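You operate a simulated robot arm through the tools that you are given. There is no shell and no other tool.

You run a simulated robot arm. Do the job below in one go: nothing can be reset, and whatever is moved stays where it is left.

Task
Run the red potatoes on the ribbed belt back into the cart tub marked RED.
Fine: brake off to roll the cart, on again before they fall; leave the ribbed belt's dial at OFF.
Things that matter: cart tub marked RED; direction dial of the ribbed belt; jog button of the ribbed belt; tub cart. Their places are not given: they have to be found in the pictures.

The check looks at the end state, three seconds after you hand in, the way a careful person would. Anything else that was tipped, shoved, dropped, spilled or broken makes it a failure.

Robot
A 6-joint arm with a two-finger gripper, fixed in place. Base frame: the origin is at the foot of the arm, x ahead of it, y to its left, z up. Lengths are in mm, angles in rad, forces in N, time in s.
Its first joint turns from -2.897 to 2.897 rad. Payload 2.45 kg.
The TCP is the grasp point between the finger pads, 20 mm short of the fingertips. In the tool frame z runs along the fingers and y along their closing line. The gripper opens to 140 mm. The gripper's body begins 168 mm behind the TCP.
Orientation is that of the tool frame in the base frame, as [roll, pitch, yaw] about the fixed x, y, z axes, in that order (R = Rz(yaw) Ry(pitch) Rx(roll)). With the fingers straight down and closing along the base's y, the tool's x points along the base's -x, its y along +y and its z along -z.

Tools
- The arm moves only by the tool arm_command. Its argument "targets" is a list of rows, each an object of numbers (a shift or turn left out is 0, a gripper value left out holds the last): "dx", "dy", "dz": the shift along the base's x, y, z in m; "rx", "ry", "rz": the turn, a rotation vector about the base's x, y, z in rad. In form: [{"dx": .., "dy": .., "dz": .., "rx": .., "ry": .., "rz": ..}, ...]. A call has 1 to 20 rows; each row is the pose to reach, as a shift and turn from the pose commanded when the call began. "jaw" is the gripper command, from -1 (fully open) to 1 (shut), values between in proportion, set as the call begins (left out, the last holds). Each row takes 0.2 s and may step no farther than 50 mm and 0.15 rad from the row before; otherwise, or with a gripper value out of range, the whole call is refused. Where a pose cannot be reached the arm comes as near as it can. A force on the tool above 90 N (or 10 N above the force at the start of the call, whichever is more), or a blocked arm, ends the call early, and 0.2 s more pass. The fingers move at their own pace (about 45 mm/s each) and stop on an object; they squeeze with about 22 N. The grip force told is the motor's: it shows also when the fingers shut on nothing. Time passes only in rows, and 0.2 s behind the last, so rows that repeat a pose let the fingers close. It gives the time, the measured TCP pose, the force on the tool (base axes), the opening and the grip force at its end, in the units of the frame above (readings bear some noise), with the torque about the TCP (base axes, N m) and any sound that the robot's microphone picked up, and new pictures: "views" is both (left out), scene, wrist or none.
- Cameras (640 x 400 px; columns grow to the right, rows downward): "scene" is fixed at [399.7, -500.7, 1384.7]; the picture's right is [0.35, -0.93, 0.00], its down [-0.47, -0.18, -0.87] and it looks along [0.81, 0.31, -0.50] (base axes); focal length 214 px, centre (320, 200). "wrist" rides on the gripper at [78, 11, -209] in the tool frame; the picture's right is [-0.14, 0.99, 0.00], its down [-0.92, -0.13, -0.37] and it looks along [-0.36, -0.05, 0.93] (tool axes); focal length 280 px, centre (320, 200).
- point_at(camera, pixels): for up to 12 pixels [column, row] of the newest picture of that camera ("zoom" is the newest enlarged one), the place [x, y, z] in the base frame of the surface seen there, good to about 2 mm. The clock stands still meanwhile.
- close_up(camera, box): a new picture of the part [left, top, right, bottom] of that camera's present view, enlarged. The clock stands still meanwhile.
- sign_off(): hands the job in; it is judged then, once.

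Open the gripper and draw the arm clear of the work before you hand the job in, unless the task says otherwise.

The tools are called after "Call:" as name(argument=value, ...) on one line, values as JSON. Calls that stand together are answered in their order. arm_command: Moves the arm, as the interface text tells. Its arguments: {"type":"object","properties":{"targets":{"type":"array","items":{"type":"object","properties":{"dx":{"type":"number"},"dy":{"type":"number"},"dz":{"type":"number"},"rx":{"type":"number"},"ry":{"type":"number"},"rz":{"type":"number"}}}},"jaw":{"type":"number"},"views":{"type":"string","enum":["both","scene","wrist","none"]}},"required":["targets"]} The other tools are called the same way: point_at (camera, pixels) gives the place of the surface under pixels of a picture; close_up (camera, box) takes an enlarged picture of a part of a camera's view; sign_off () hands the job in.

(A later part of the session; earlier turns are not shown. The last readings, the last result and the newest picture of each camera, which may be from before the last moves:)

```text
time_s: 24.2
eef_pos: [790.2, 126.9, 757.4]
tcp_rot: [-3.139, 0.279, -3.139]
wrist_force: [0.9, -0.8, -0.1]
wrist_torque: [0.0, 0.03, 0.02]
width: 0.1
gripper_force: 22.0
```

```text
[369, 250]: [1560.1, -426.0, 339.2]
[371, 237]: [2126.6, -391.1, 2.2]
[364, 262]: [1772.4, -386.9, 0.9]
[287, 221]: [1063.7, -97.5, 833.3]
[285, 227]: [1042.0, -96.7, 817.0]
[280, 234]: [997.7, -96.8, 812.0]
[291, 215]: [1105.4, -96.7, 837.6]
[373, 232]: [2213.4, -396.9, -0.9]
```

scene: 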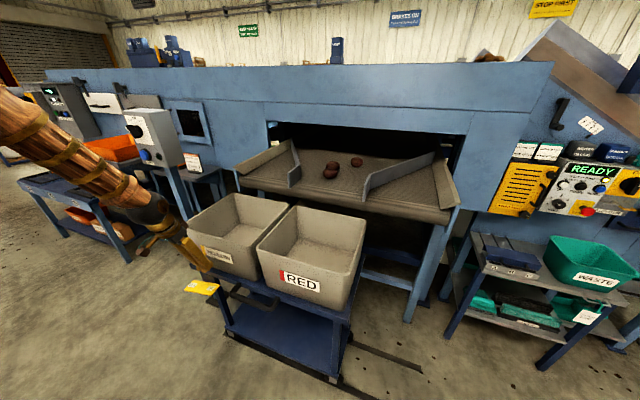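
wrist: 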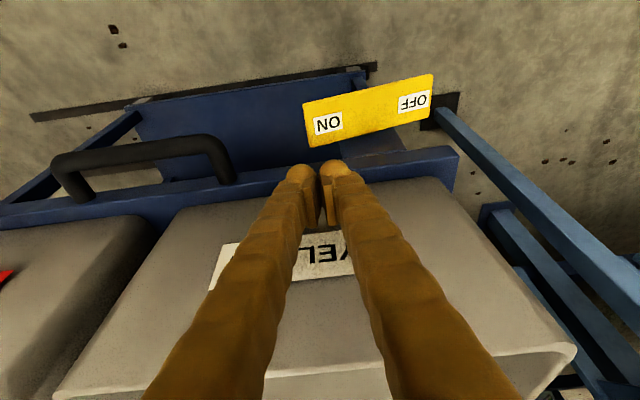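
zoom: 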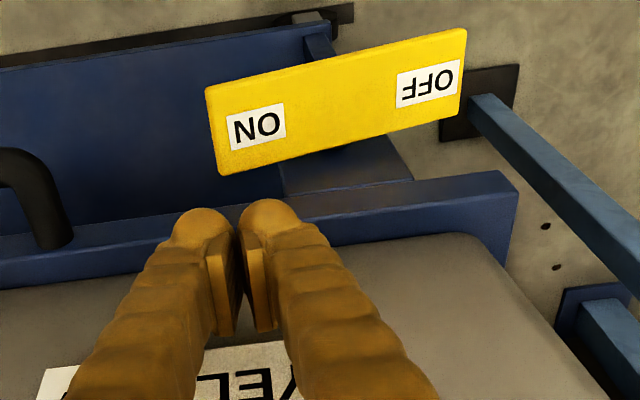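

ON label is at (795, 141, 611). I press it down with the closed fingertips.

Call:
arm_command(targets=[{"dx": 0.007, "dy": 0.006, "dz": -0.04}, {"dx": 0.013, "dy": 0.011, "dz": -0.08}, {"dx": 0.013, "dy": 0.011, "dz": -0.105}, {"dx": 0.013, "dy": 0.011, "dz": -0.115}, {"dx": 0.013, "dy": 0.011, "dz": -0.123}, {"dx": 0.013, "dy": 0.011, "dz": -0.131}, {"dx": 0.013, "dy": 0.011, "dz": -0.139}, {"dx": 0.013, "dy": 0.011, "dz": -0.147}, {"dx": 0.013, "dy": 0.011, "dz": -0.153}, {"dx": 0.013, "dy": 0.011, "dz": -0.157}])

```text
time_s: 26.4
eef_pos: [806.8, 138.7, 606.5]
tcp_rot: [-3.141, 0.287, -3.14]
wrist_force: [-7.2, -6.4, 23.3]
wrist_torque: [0.1, 0.29, 0.27]
width: 0.1
gripper_force: 21.8
stopped in row 10: the force on the tool passed its limit at 98 N (the readings are from after the stop); the commanded pose is now the measured one
```

scene: 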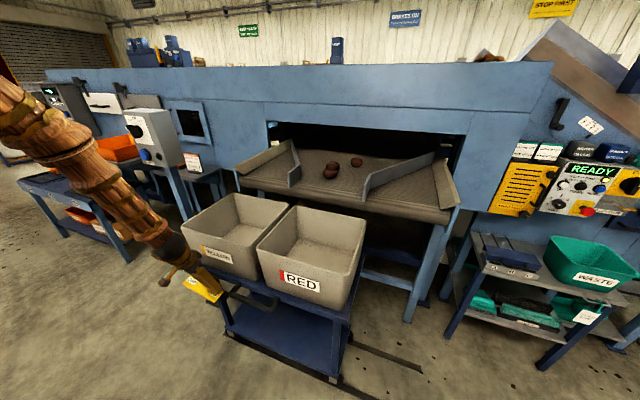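
wrist: 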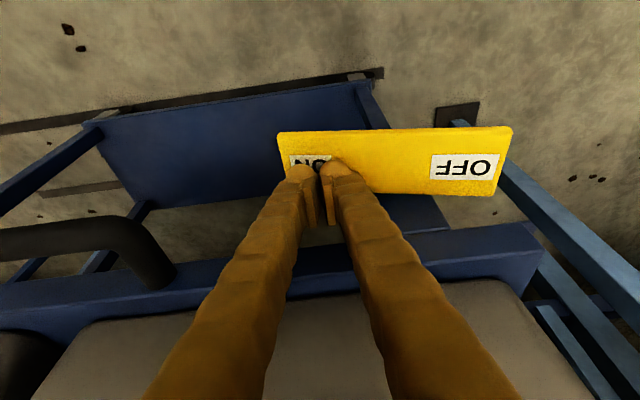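

The ON end is down. I lift clear, retreat toward the arm and upward, and verify the brake plate state.

Call:
arm_command(targets=[{"dz": 0.04}, {"dz": 0.085}, {"dx": -0.01, "dz": 0.13}, {"dx": -0.03, "dz": 0.17}, {"dx": -0.05, "dy": 0.01, "dz": 0.21}, {"dx": -0.07, "dy": 0.02, "dz": 0.25}, {"dx": -0.085, "dy": 0.03, "dz": 0.29}, {"dx": -0.1, "dy": 0.04, "dz": 0.33}, {"dx": -0.11, "dy": 0.05, "dz": 0.375}, {"dx": -0.11, "dy": 0.06, "dz": 0.42}, {"dx": -0.11, "dy": 0.07, "dz": 0.465}, {"dx": -0.11, "dy": 0.08, "dz": 0.51}, {"dx": -0.11, "dy": 0.09, "dz": 0.55}])

Call:
close_up(camera="scene", box=[160, 180, 380, 320])

```text
time_s: 27.0
eef_pos: [805.5, 132.6, 672.3]
tcp_rot: [-3.097, 0.287, -3.049]
wrist_force: [-1.0, 0.2, 0.5]
wrist_torque: [0.05, -0.02, -0.02]
width: 0.0
gripper_force: 21.7
stopped in row 2: the force on the tool passed its limit at 174 N (the readings are from after the stop); the commanded pose is now the measured one
```

scene: 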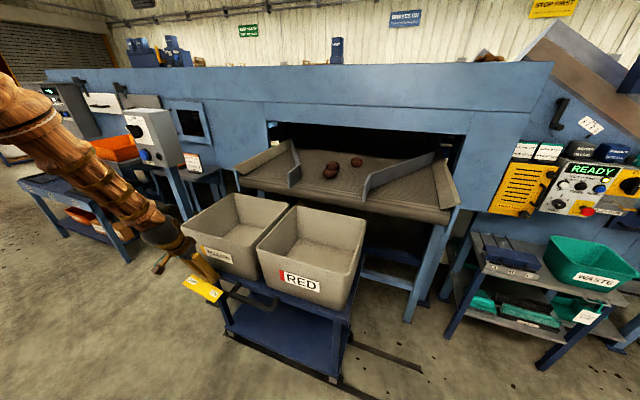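
wrist: 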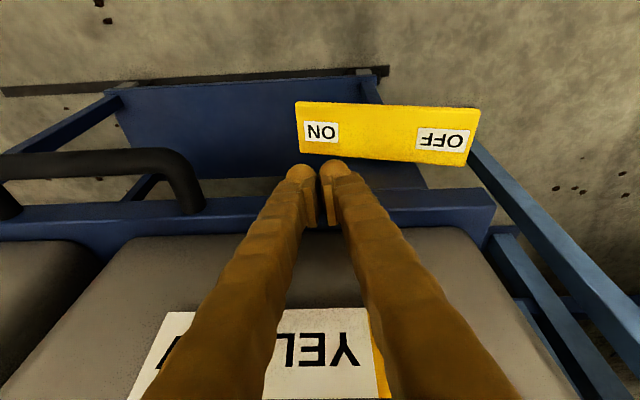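

```text
2.86 times, centred on (270, 250) of scene
```

zoom: 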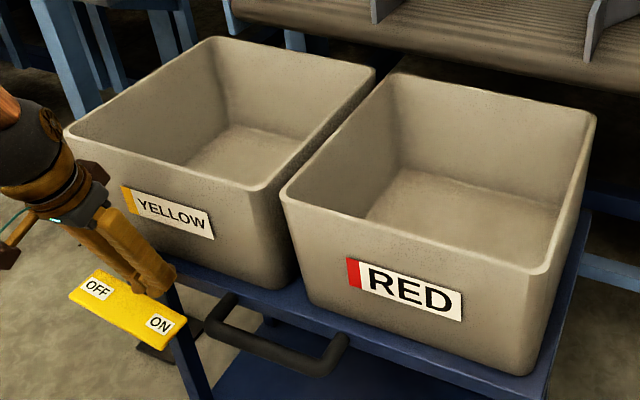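

The lift met a force: the fingertips' front corner likely caught the cart's front rail (x≈828). I check that cart and tubs are unmoved before backing off in -x.

Call:
point_at(camera="zoom", pixels=[[350, 115], [318, 158], [290, 190], [590, 150], [570, 205], [553, 255], [70, 128], [262, 182], [420, 70], [230, 38], [500, 250], [545, 268]])

Call:
point_at(camera="wrist", pixels=[[297, 108], [478, 115], [322, 132], [440, 140], [170, 160], [420, 210], [250, 230], [60, 215], [300, 150], [470, 160], [320, 170]])

```text
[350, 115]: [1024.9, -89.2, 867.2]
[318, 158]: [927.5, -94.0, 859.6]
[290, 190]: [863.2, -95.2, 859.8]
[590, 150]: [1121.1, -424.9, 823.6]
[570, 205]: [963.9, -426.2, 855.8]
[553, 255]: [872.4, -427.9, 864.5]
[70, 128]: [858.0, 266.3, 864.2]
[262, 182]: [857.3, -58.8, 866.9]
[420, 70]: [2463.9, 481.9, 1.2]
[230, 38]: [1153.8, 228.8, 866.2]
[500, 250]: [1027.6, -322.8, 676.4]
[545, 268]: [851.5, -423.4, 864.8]
```

```text
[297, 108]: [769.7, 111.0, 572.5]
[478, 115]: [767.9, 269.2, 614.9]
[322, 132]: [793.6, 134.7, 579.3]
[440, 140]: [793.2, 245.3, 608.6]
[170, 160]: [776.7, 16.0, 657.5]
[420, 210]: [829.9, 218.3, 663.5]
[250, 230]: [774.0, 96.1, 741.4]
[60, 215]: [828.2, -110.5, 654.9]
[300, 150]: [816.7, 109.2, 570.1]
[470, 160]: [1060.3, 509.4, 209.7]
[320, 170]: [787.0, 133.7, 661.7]
```

Cart, tubs and brake (ON end low, z 572) are all as wanted. I back away in -x first, square the tool, then rise.

Call:
arm_command(targets=[{"dx": -0.025}, {"dx": -0.06}, {"dx": -0.09, "dz": 0.02, "rx": 0.021, "rz": -0.039}, {"dx": -0.11, "dz": 0.06, "rx": 0.042, "rz": -0.078}, {"dx": -0.125, "dz": 0.105, "rx": 0.042, "rz": -0.078}, {"dx": -0.135, "dz": 0.15, "rx": 0.042, "rz": -0.078}, {"dx": -0.135, "dz": 0.2, "rx": 0.042, "rz": -0.078}, {"dx": -0.135, "dz": 0.245, "rx": 0.042, "rz": -0.078}, {"dx": -0.135, "dz": 0.29, "rx": 0.042, "rz": -0.078}, {"dx": -0.135, "dz": 0.335, "rx": 0.042, "rz": -0.078}, {"dx": -0.135, "dz": 0.38, "rx": 0.042, "rz": -0.078}, {"dx": -0.135, "dz": 0.425, "rx": 0.042, "rz": -0.078}, {"dx": -0.135, "dz": 0.47, "rx": 0.042, "rz": -0.078}, {"dx": -0.135, "dz": 0.515, "rx": 0.042, "rz": -0.078}])

```text
time_s: 30.0
eef_pos: [670.3, 131.3, 1188.7]
tcp_rot: [-3.14, 0.29, -3.14]
wrist_force: [-0.1, -0.4, -0.9]
wrist_torque: [-0.05, 0.03, 0.0]
width: 0.1
gripper_force: 22.0
```

scene: 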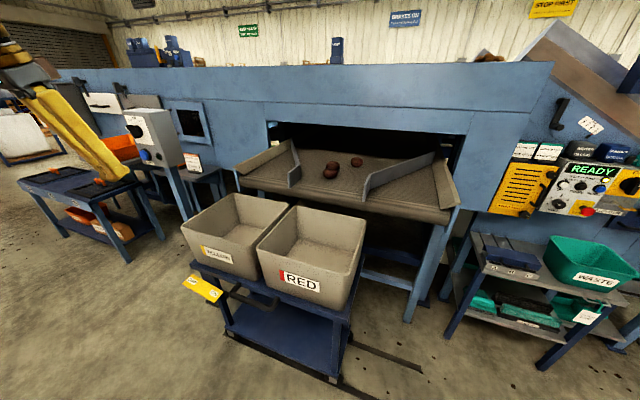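
wrist: 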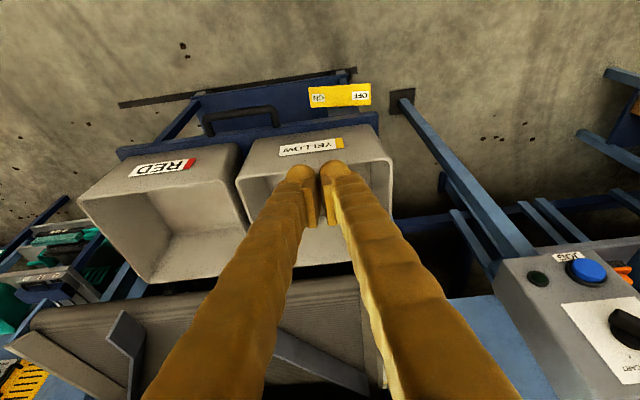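

The tool is clear. I rotate it to point horizontally (+x) while moving toward the panel, stopping well short of it.

Call:
arm_command(targets=[{"dy": 0.034, "ry": -0.128}, {"dy": 0.068, "ry": -0.256}, {"dy": 0.102, "ry": -0.384}, {"dy": 0.136, "ry": -0.512}, {"dy": 0.17, "ry": -0.64}, {"dy": 0.204, "ry": -0.768}, {"dy": 0.238, "ry": -0.896}, {"dy": 0.272, "ry": -1.024}, {"dy": 0.306, "ry": -1.152}, {"dy": 0.34, "ry": -1.28}, {"dy": 0.374, "dx": 0.03, "ry": -1.28}, {"dy": 0.4, "dx": 0.07, "ry": -1.28}, {"dy": 0.41, "dx": 0.1, "ry": -1.28}])

```text
time_s: 32.8
eef_pos: [770.9, 543.3, 1185.2]
tcp_rot: [-2.025, 1.569, -2.025]
wrist_force: [-0.1, 0.2, 0.8]
wrist_torque: [-0.04, 0.04, 0.0]
width: 0.0
gripper_force: 21.7
```

scene: 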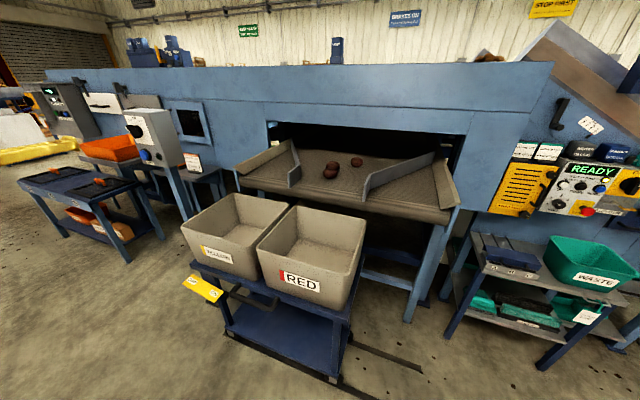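
wrist: 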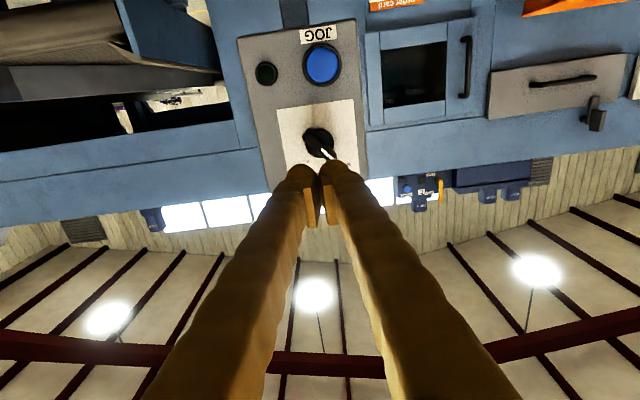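

The tool now points at the panel; wrist view (upside-down) shows the dial at (318,142) and JOG at (322,65). I zoom and measure.

Call:
close_up(camera="wrist", box=[240, 20, 400, 180])

Call:
close_up(camera="scene", box=[115, 95, 195, 175])

Call:
point_at(camera="wrist", pixels=[[318, 140], [306, 135], [318, 128], [332, 155], [325, 150], [310, 130], [322, 65], [305, 65], [322, 83], [322, 48], [340, 65], [266, 73]])

```text
2.50 times, centred on (320, 100) of wrist
```

zoom: 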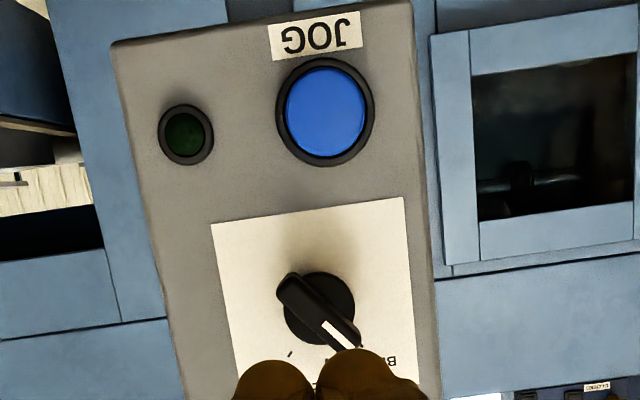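

```text
5.00 times, centred on (155, 135) of scene
```

zoom: 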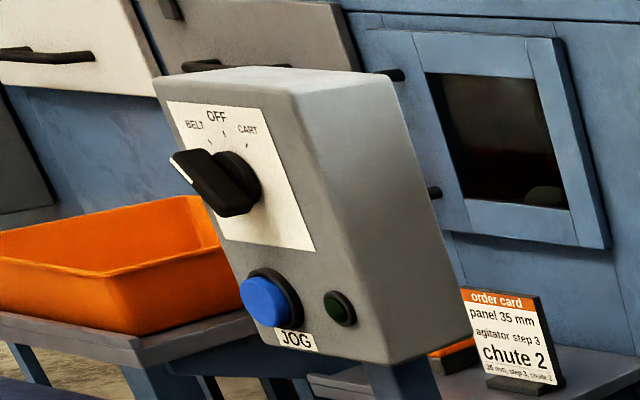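

```text
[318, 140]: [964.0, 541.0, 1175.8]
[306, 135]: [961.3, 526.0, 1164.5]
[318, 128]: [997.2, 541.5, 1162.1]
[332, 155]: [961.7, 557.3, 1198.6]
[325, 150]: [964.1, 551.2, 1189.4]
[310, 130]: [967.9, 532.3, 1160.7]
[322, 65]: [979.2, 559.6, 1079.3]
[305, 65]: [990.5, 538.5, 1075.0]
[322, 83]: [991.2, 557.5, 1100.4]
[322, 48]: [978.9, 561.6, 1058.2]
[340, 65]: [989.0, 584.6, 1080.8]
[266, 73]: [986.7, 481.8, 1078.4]
```

The bar's white end is at (557, 1199), tail at (526, 1164): the dial is at BELT (45° left), centre (541, 1181). I roll the tool -45° so the jaws straddle the bar, part-open the jaw, and centre it.

Call:
arm_command(targets=[{"rx": -0.131}, {"rx": -0.262}, {"rx": -0.393}, {"rx": -0.524}, {"rx": -0.655, "dy": -0.001, "dz": -0.002}, {"rx": -0.785, "dy": -0.002, "dz": -0.0037}, {"rx": -0.785, "dy": -0.002, "dz": -0.0037}], jaw=0.25)

Call:
close_up(camera="wrist", box=[220, 20, 420, 220])

```text
time_s: 34.4
eef_pos: [770.5, 540.3, 1182.8]
tcp_rot: [-1.571, 0.784, -1.573]
wrist_force: [-0.2, -0.3, -0.4]
wrist_torque: [0.01, -0.01, 0.0]
width: 52.7
gripper_force: 0.1
```

scene: 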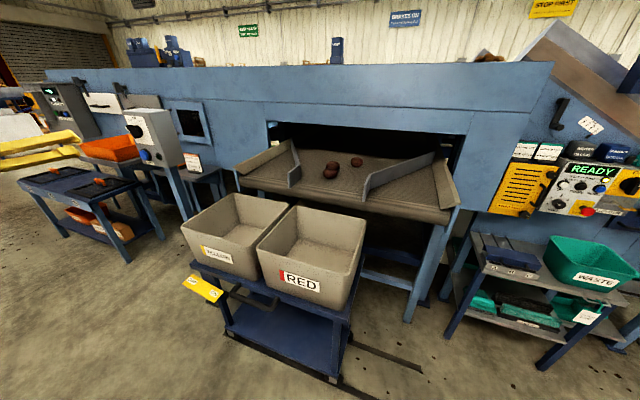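
wrist: 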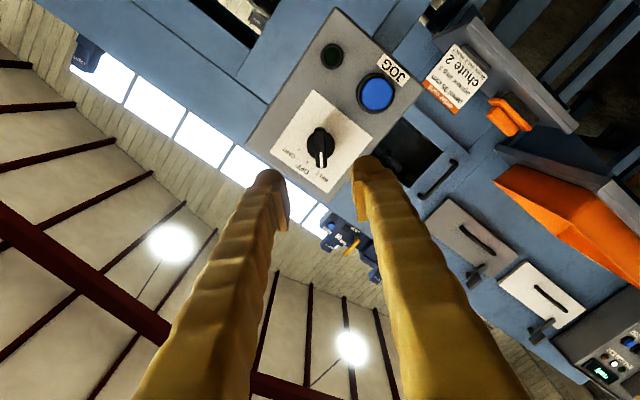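

```text
2.00 times, centred on (320, 120) of wrist
```

zoom: 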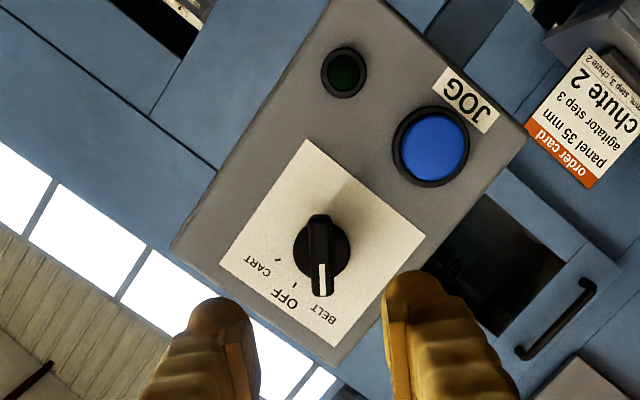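

The bar lines up vertically between the jaws. I advance ~193 mm so the tips reach x≈984, just short of the dial's base disc.

Call:
arm_command(targets=[{"dx": 0.04}, {"dx": 0.08}, {"dx": 0.12}, {"dx": 0.15}, {"dx": 0.172, "dy": 0.001, "dz": -0.001}, {"dx": 0.185, "dy": 0.001, "dz": -0.001}, {"dx": 0.193, "dy": 0.001, "dz": -0.001}])

Call:
close_up(camera="wrist", box=[240, 60, 400, 220])

Call:
close_up(camera="scene", box=[105, 95, 195, 175])

```text
time_s: 36.0
eef_pos: [964.8, 541.0, 1182.4]
tcp_rot: [-1.571, 0.785, -1.571]
wrist_force: [0.6, 1.3, 0.1]
wrist_torque: [0.02, -0.02, 0.01]
width: 52.5
gripper_force: 0.0
```

scene: 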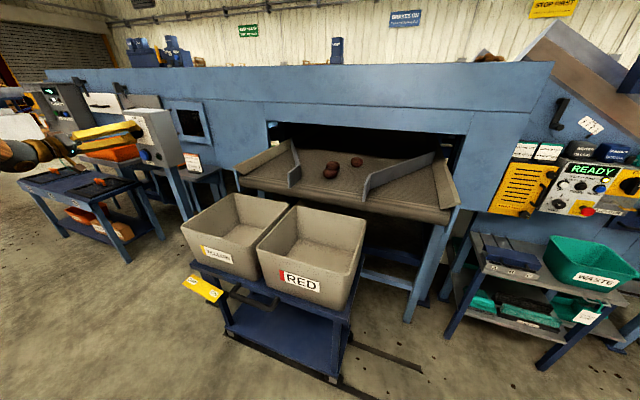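
wrist: 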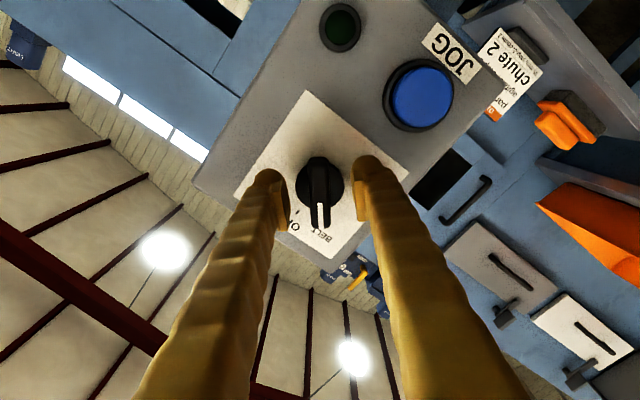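

```text
2.50 times, centred on (320, 140) of wrist
```

zoom: 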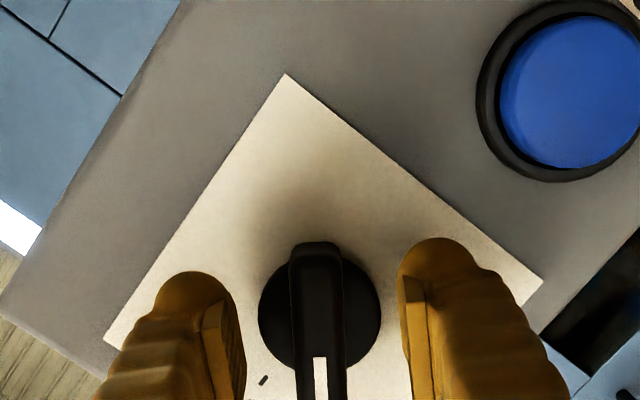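

```text
5.00 times, centred on (150, 135) of scene
```

zoom: 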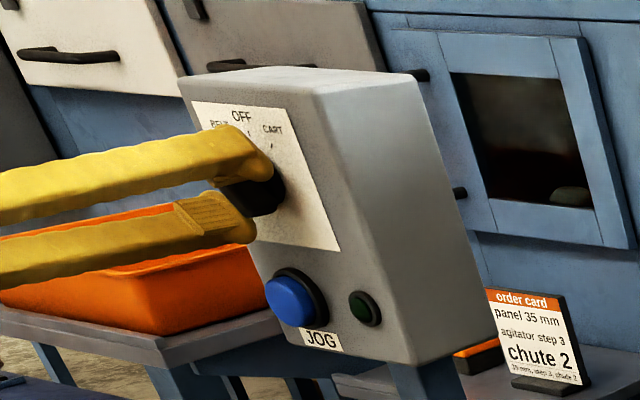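

The bar sits between the pads. Closing the jaw on it.

Call:
arm_command(targets=[{}, {}, {}, {}], jaw=1, views="wrist")

```text
time_s: 37.0
eef_pos: [964.7, 542.3, 1183.7]
tcp_rot: [-1.568, 0.786, -1.571]
wrist_force: [3.1, -4.9, 4.0]
wrist_torque: [0.98, -0.05, -0.02]
width: 17.9
gripper_force: 41.6
```

wrist: 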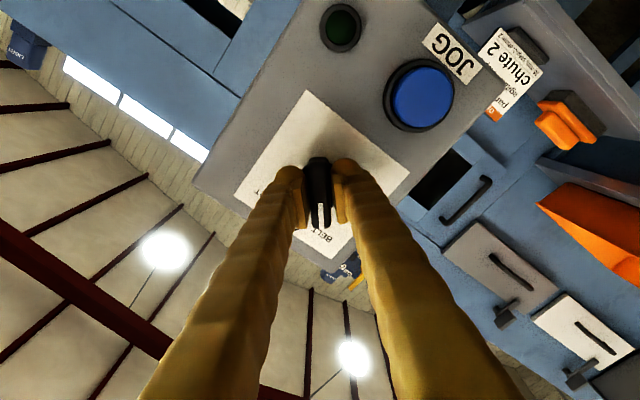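

Gripped at 17.9 mm. I turn clockwise (seen from the arm) about +x through OFF toward CART, 1.45 rad in total.

Call:
arm_command(targets=[{"rx": 0.11}, {"rx": 0.22}, {"rx": 0.33}, {"rx": 0.44}, {"rx": 0.55}, {"rx": 0.66}, {"rx": 0.77}, {"rx": 0.88}, {"rx": 0.99}, {"rx": 1.1}, {"rx": 1.21}, {"rx": 1.32}, {"rx": 1.4}, {"rx": 1.45}])

Call:
close_up(camera="wrist", box=[220, 40, 420, 240])

Call:
close_up(camera="scene", box=[105, 95, 195, 175])

```text
time_s: 39.7
eef_pos: [966.7, 542.7, 1185.2]
tcp_rot: [1.63, 1.026, 1.597]
wrist_force: [-12.0, -7.6, -1.6]
wrist_torque: [-0.02, -0.38, 0.18]
width: 16.2
gripper_force: 41.7
out of reach, approached as far as the arm can: row 12, 13
stopped in row 13: the force on the tool passed its limit at 130 N (the readings are from after the stop); the commanded pose is now the measured one
```

scene: 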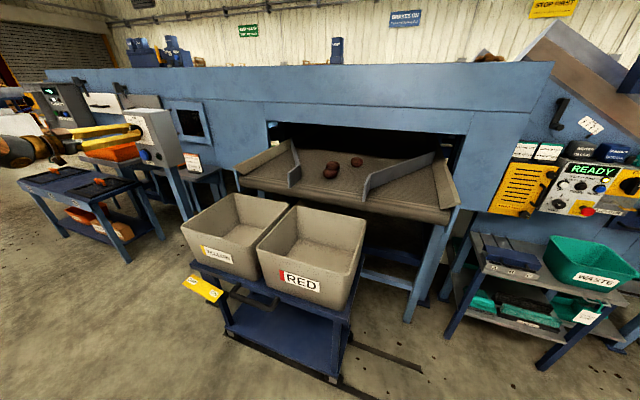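
wrist: 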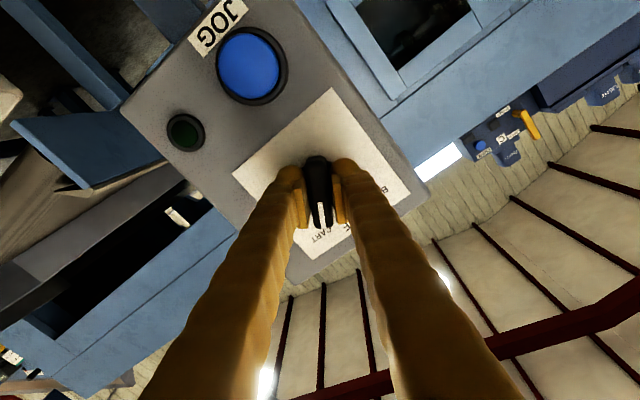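

```text
2.00 times, centred on (320, 140) of wrist
```

zoom: 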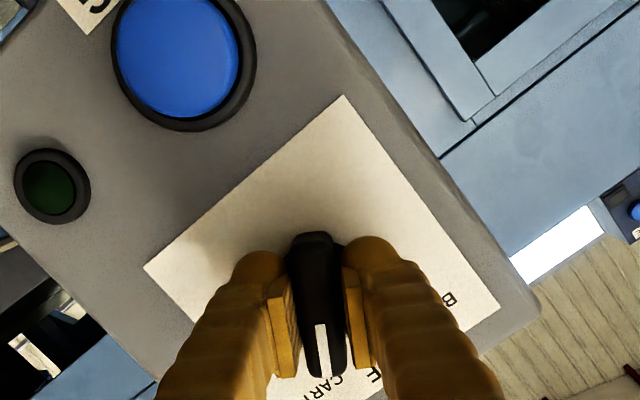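

```text
5.00 times, centred on (150, 135) of scene
```

zoom: 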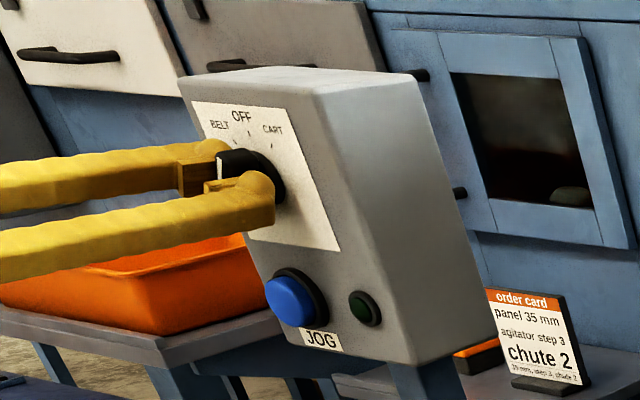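

The wrist hit its joint limit at about 31° right of upright; the dial points close to CART. I release and retreat slightly to see where the dial settles.

Call:
arm_command(targets=[{}, {}, {}, {"dx": -0.02}, {"dx": -0.06}, {"dx": -0.1}, {"dx": -0.14}], jaw=0.25)

Call:
close_up(camera="wrist", box=[220, 20, 420, 220])

Call:
close_up(camera="scene", box=[115, 95, 195, 175])

```text
time_s: 41.3
eef_pos: [827.5, 548.1, 1192.4]
tcp_rot: [1.644, 1.033, 1.602]
wrist_force: [-0.2, 0.3, -0.7]
wrist_torque: [0.01, 0.03, -0.01]
width: 52.7
gripper_force: 0.1
out of reach, approached as far as the arm can: row 6, 7
```

scene: 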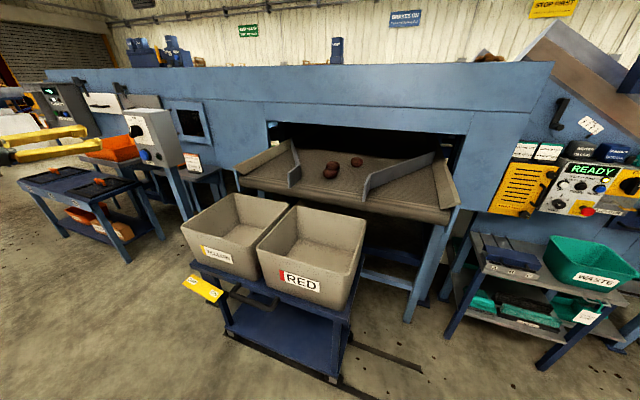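
wrist: 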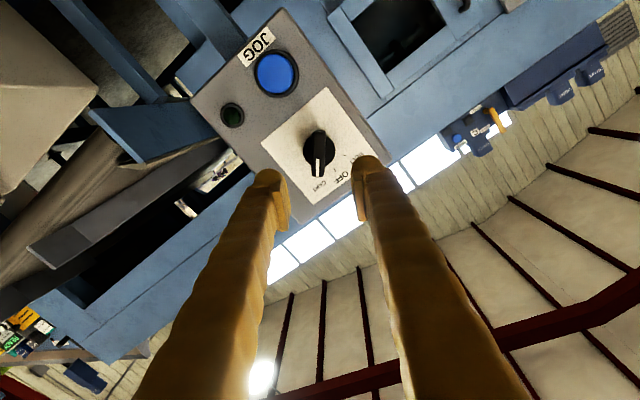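

```text
2.00 times, centred on (320, 120) of wrist
```

zoom: 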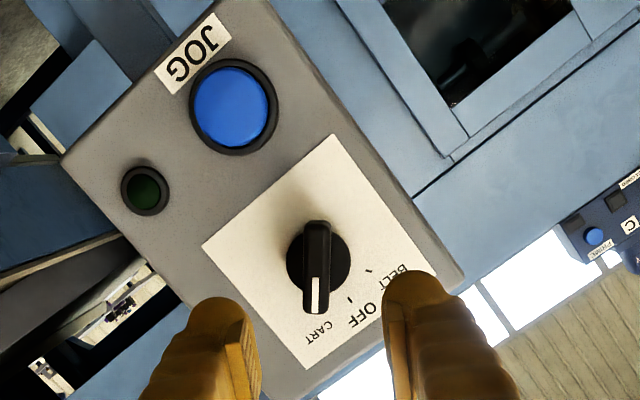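

```text
5.00 times, centred on (155, 135) of scene
```

zoom: 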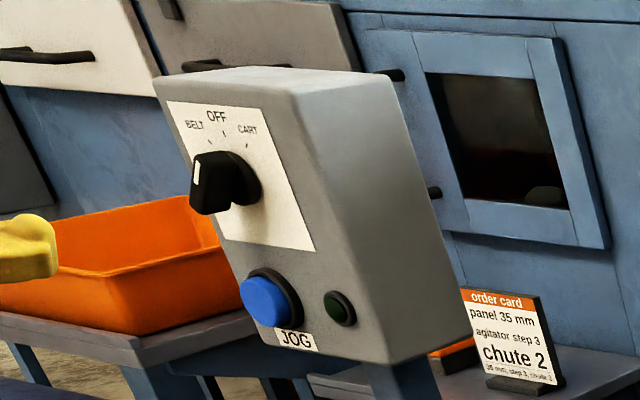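

The dial's pointer now covers the CART tick (OFF tick at 38° away, in zoom at (349,298)). I close the jaw, square the tool again, and move in front of the JOG button near (y 560, z 1079).

Call:
arm_command(targets=[{"rx": -0.1, "ry": -0.01, "rz": 0.008}, {"rx": -0.22, "ry": -0.02, "rz": 0.016, "dz": -0.02}, {"rx": -0.34, "ry": -0.03, "rz": 0.024, "dz": -0.05}, {"rx": -0.45, "ry": -0.037, "rz": 0.032, "dz": -0.08, "dy": 0.005}, {"rx": -0.54, "ry": -0.037, "rz": 0.032, "dz": -0.11, "dy": 0.012}, {"rx": -0.54, "ry": -0.037, "rz": 0.032, "dz": -0.113, "dy": 0.012}], jaw=1)

Call:
close_up(camera="wrist", box=[220, 20, 420, 220])

Call:
point_at(camera="zoom", pixels=[[320, 250], [320, 200], [280, 250], [320, 300], [360, 250]])

```text
time_s: 42.7
eef_pos: [828.4, 561.3, 1079.2]
tcp_rot: [0.296, 1.557, 0.3]
wrist_force: [0.7, -0.2, -0.1]
wrist_torque: [0.02, -0.05, 0.0]
width: 0.0
gripper_force: 21.9
```

scene: 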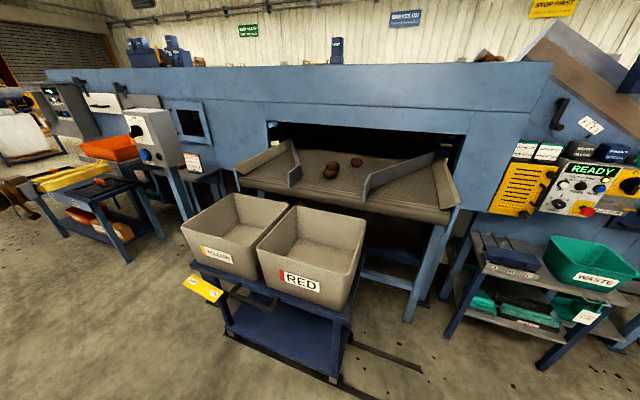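
wrist: 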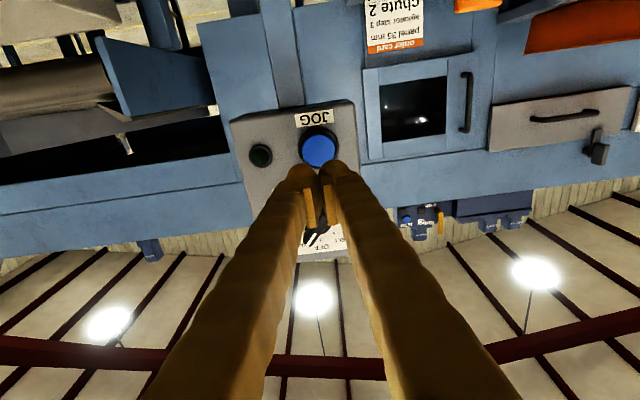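

```text
2.00 times, centred on (320, 120) of wrist
```

zoom: 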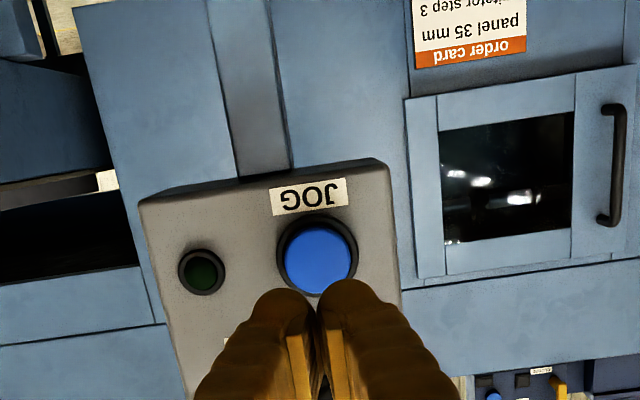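

```text
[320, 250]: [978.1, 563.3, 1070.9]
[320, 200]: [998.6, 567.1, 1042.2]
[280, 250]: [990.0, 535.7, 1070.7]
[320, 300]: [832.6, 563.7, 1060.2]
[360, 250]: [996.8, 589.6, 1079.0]
```

JOG's centre is near (978, 563, 1077), in line with the fingers. Brake is on, dial at CART, RED under the gap, so I advance and press gently.

Call:
arm_command(targets=[{"dx": 0.04}, {"dx": 0.08}, {"dx": 0.11}, {"dx": 0.122}, {"dx": 0.128}, {"dx": 0.132}, {"dx": 0.135}, {"dx": 0.138}])

Call:
close_up(camera="scene", box=[220, 110, 480, 230])

```text
time_s: 44.5
eef_pos: [965.7, 559.2, 1080.6]
tcp_rot: [0.361, 1.555, 0.361]
wrist_force: [-3.7, 0.0, 1.1]
wrist_torque: [0.02, 0.05, -0.06]
width: 5.7
gripper_force: 29.6
heard: click
```

scene: 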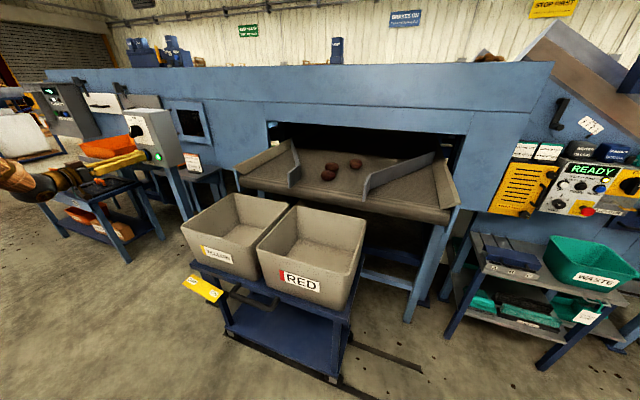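
wrist: 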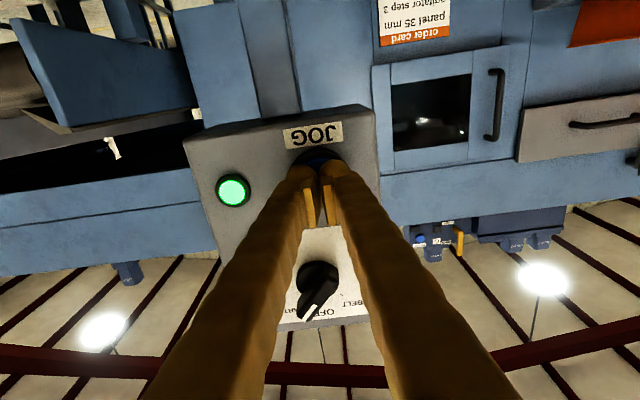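

```text
2.46 times, centred on (350, 170) of scene
```

zoom: 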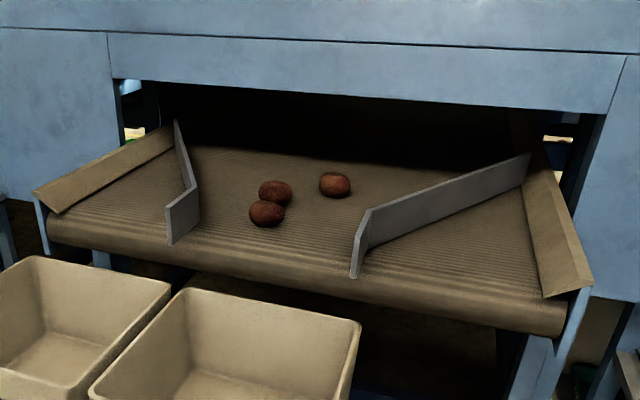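

A click, the green lamp is lit, and the potatoes have moved toward the cart. I hold the press for 2 seconds more and check.

Call:
arm_command(targets=[{}, {}, {}, {}, {}, {}, {}, {}, {}, {}])

Call:
close_up(camera="scene", box=[180, 110, 480, 310])

```text
time_s: 46.7
eef_pos: [965.5, 560.9, 1081.1]
tcp_rot: [0.355, 1.556, 0.36]
wrist_force: [-4.0, -0.7, 0.8]
wrist_torque: [-0.04, 0.01, 0.0]
width: 6.1
gripper_force: 29.3
```

scene: 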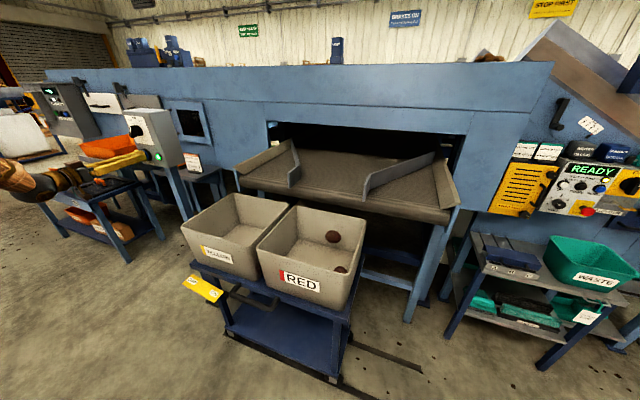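
wrist: 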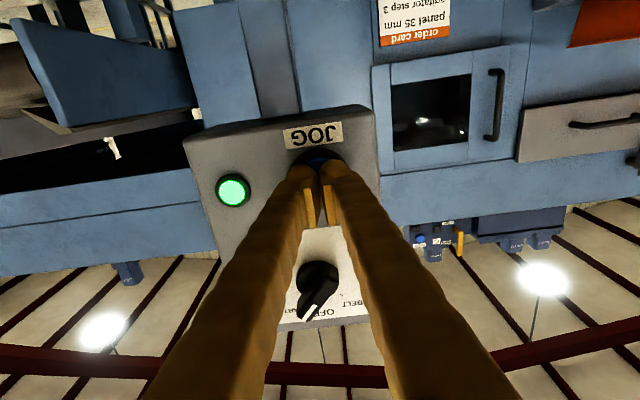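

```text
2.00 times, centred on (330, 210) of scene
```

zoom: 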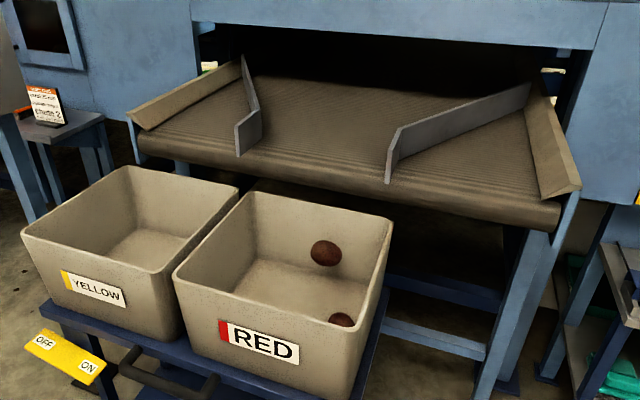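

The belt looks empty and potatoes are in RED. I release JOG and back off, then count potatoes.

Call:
arm_command(targets=[{"dx": -0.02}, {"dx": -0.06}, {"dx": -0.1}, {"dx": -0.14}])

Call:
close_up(camera="scene", box=[180, 110, 480, 310])

Call:
close_up(camera="scene", box=[240, 110, 480, 210])

```text
time_s: 47.7
eef_pos: [824.5, 559.5, 1078.9]
tcp_rot: [0.358, 1.557, 0.36]
wrist_force: [0.3, 0.0, 0.3]
wrist_torque: [0.0, 0.01, 0.01]
width: 0.0
gripper_force: 29.5
```

scene: 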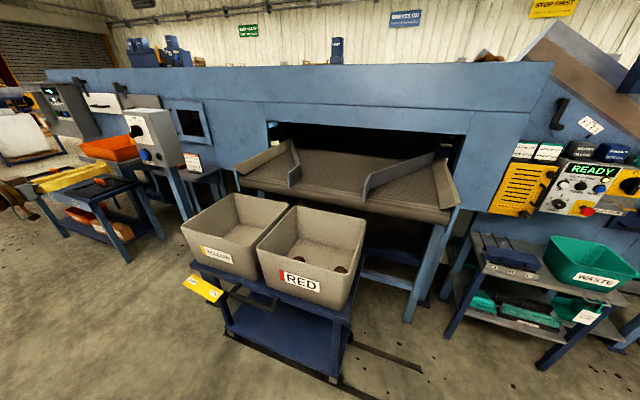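
wrist: 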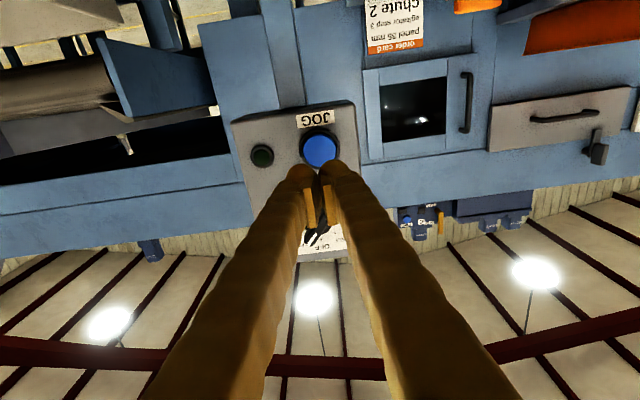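

```text
2.00 times, centred on (330, 210) of scene
```

zoom: 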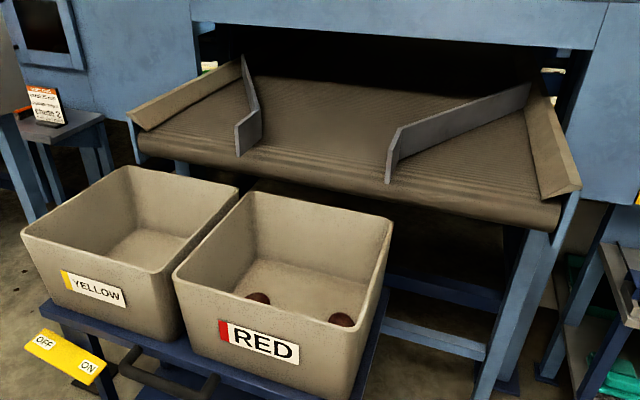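

```text
2.67 times, centred on (360, 160) of scene
```

zoom: 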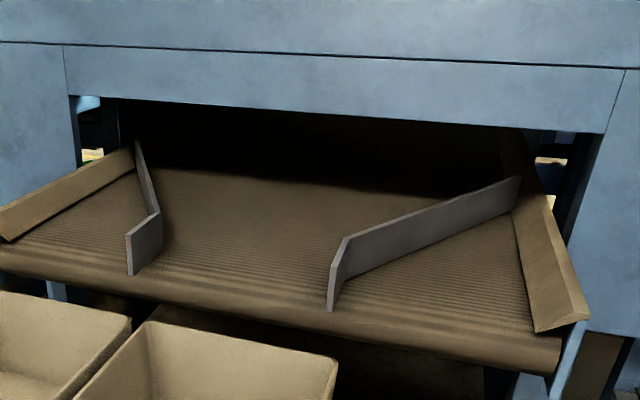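

Two potatoes show in RED (a third may be hidden behind its front wall); the lamp is off and belt stopped. Next I return to the dial: raise to its centre, roll +0.48 rad, jaw part-open.

Call:
arm_command(targets=[{"dy": -0.004, "dz": 0.03}, {"dy": -0.009, "dz": 0.06, "rx": 0.1}, {"dy": -0.014, "dz": 0.09, "rx": 0.2}, {"dy": -0.018, "dz": 0.1027, "rx": 0.3}, {"dy": -0.018, "dz": 0.1027, "rx": 0.4}, {"dy": -0.018, "dz": 0.1027, "rx": 0.48}, {"dy": -0.018, "dz": 0.1027, "rx": 0.48}], jaw=0.2)

Call:
close_up(camera="wrist", box=[220, 20, 420, 220])

```text
time_s: 49.3
eef_pos: [826.9, 547.0, 1190.1]
tcp_rot: [1.555, 1.091, 1.547]
wrist_force: [0.2, 1.0, -0.3]
wrist_torque: [0.02, -0.01, -0.02]
width: 56.0
gripper_force: 0.0
out of reach, approached as far as the arm can: row 6, 7
```

scene: 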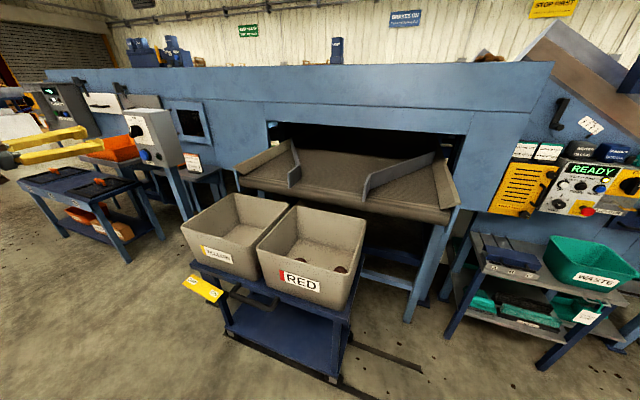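
wrist: 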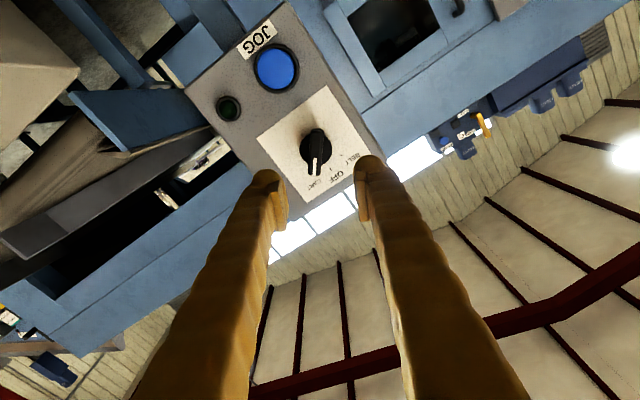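

```text
2.00 times, centred on (320, 120) of wrist
```

zoom: 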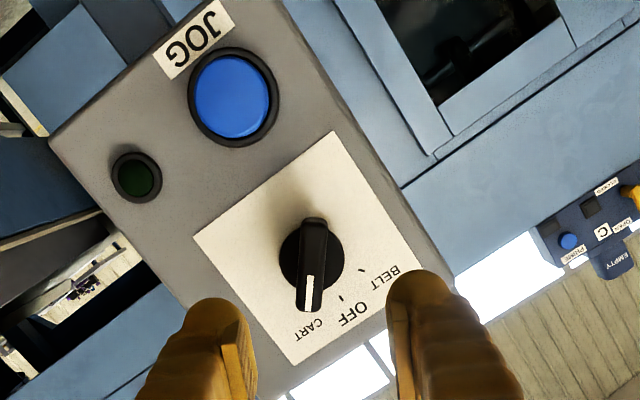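

The roll limit is tighter at this stand-off. I ease the roll to ~0.41 to restore centring and advance to the dial.

Call:
arm_command(targets=[{"rx": -0.07}, {"rx": -0.07}, {"rx": -0.07, "dx": 0.03}, {"rx": -0.07, "dx": 0.07}, {"rx": -0.07, "dx": 0.1}])

```text
time_s: 50.5
eef_pos: [925.6, 547.5, 1187.0]
tcp_rot: [1.538, 1.155, 1.537]
wrist_force: [0.5, 0.2, -0.8]
wrist_torque: [-0.02, 0.02, 0.01]
width: 56.0
gripper_force: 0.0
```

scene: 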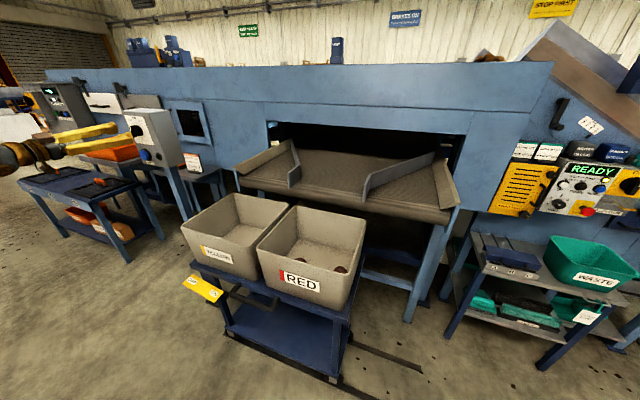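
wrist: 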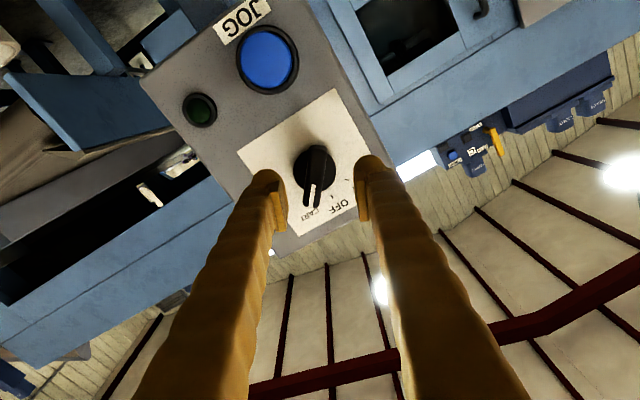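

TCP is at (926, 547.5, 1187), slightly off centre; I correct to (541.5, 1181.5), advance to x≈964 and roll back up a little to match the bar.

Call:
arm_command(targets=[{"dy": -0.006, "dz": -0.0055}, {"dy": -0.006, "dz": -0.0055, "dx": 0.02}, {"dy": -0.006, "dz": -0.0055, "dx": 0.034}, {"dy": -0.006, "dz": -0.0055, "dx": 0.038, "rx": 0.04}, {"dy": -0.006, "dz": -0.0055, "dx": 0.038, "rx": 0.08}])

Call:
close_up(camera="wrist", box=[220, 60, 420, 260])

```text
time_s: 51.7
eef_pos: [964.6, 543.1, 1182.8]
tcp_rot: [1.553, 1.079, 1.546]
wrist_force: [-0.3, -0.2, 0.2]
wrist_torque: [-0.02, 0.01, 0.0]
width: 56.0
gripper_force: 0.2
```

scene: 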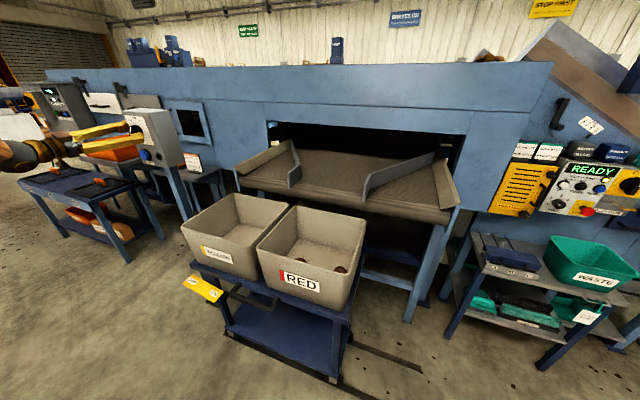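
wrist: 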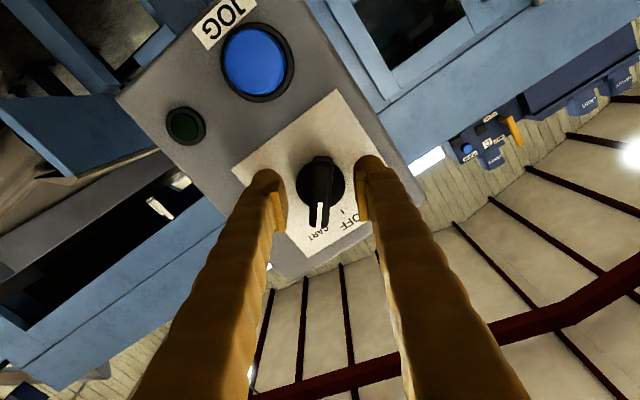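

```text
2.00 times, centred on (320, 160) of wrist
```

zoom: 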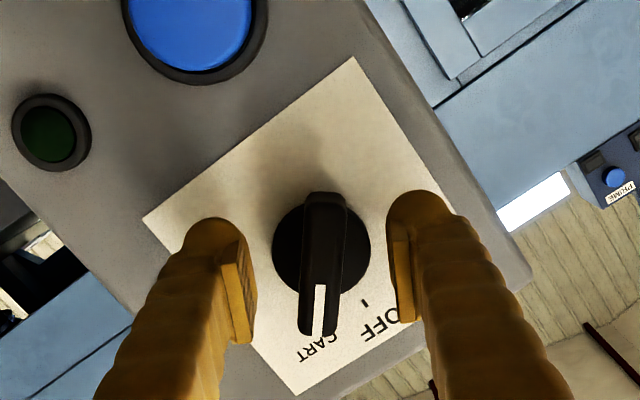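

The bar is between the pads with ~10° mismatch. Closing.

Call:
arm_command(targets=[{}, {}, {}, {}], jaw=1, views="none")

Call:
arm_command(targets=[{"rx": -0.1}, {"rx": -0.2}, {"rx": -0.3}, {"rx": -0.4}, {"rx": -0.49}, {"rx": -0.49}])

Call:
close_up(camera="wrist", box=[220, 60, 420, 260])

```text
time_s: 52.7
eef_pos: [965.3, 541.9, 1183.4]
tcp_rot: [1.55, 1.08, 1.544]
wrist_force: [1.8, 5.5, 2.5]
wrist_torque: [0.05, 0.04, 0.06]
width: 16.0
gripper_force: 37.2
```

```text
time_s: 54.1
eef_pos: [964.8, 541.9, 1183.4]
tcp_rot: [0.264, 1.555, 0.268]
wrist_force: [-11.4, 21.0, 8.9]
wrist_torque: [0.0, -0.16, 0.2]
width: 16.1
gripper_force: 41.5
```

scene: 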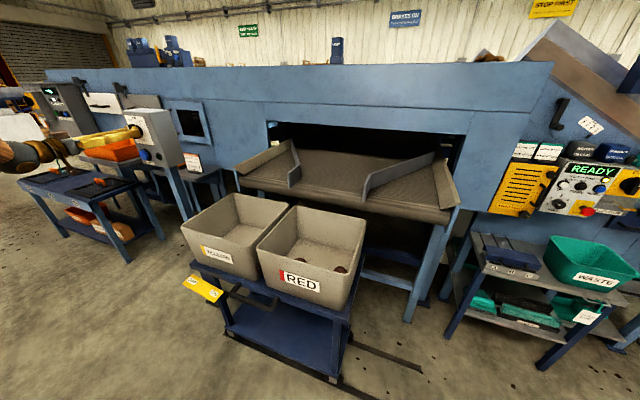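
wrist: 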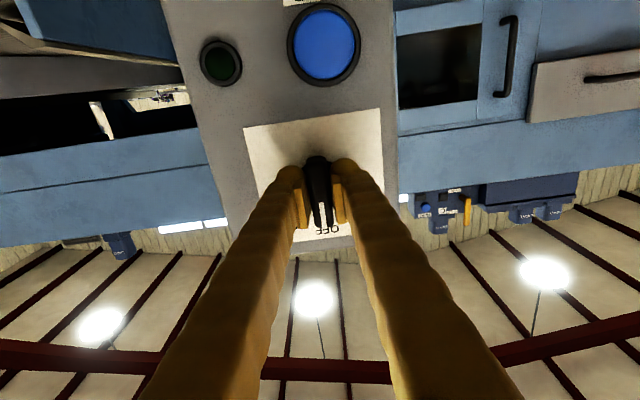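

```text
2.00 times, centred on (320, 160) of wrist
```

zoom: 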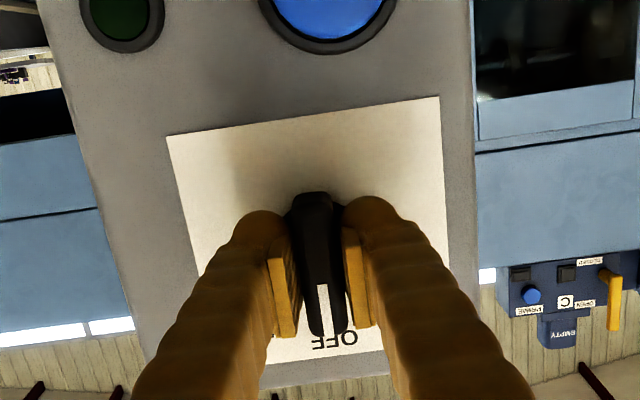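

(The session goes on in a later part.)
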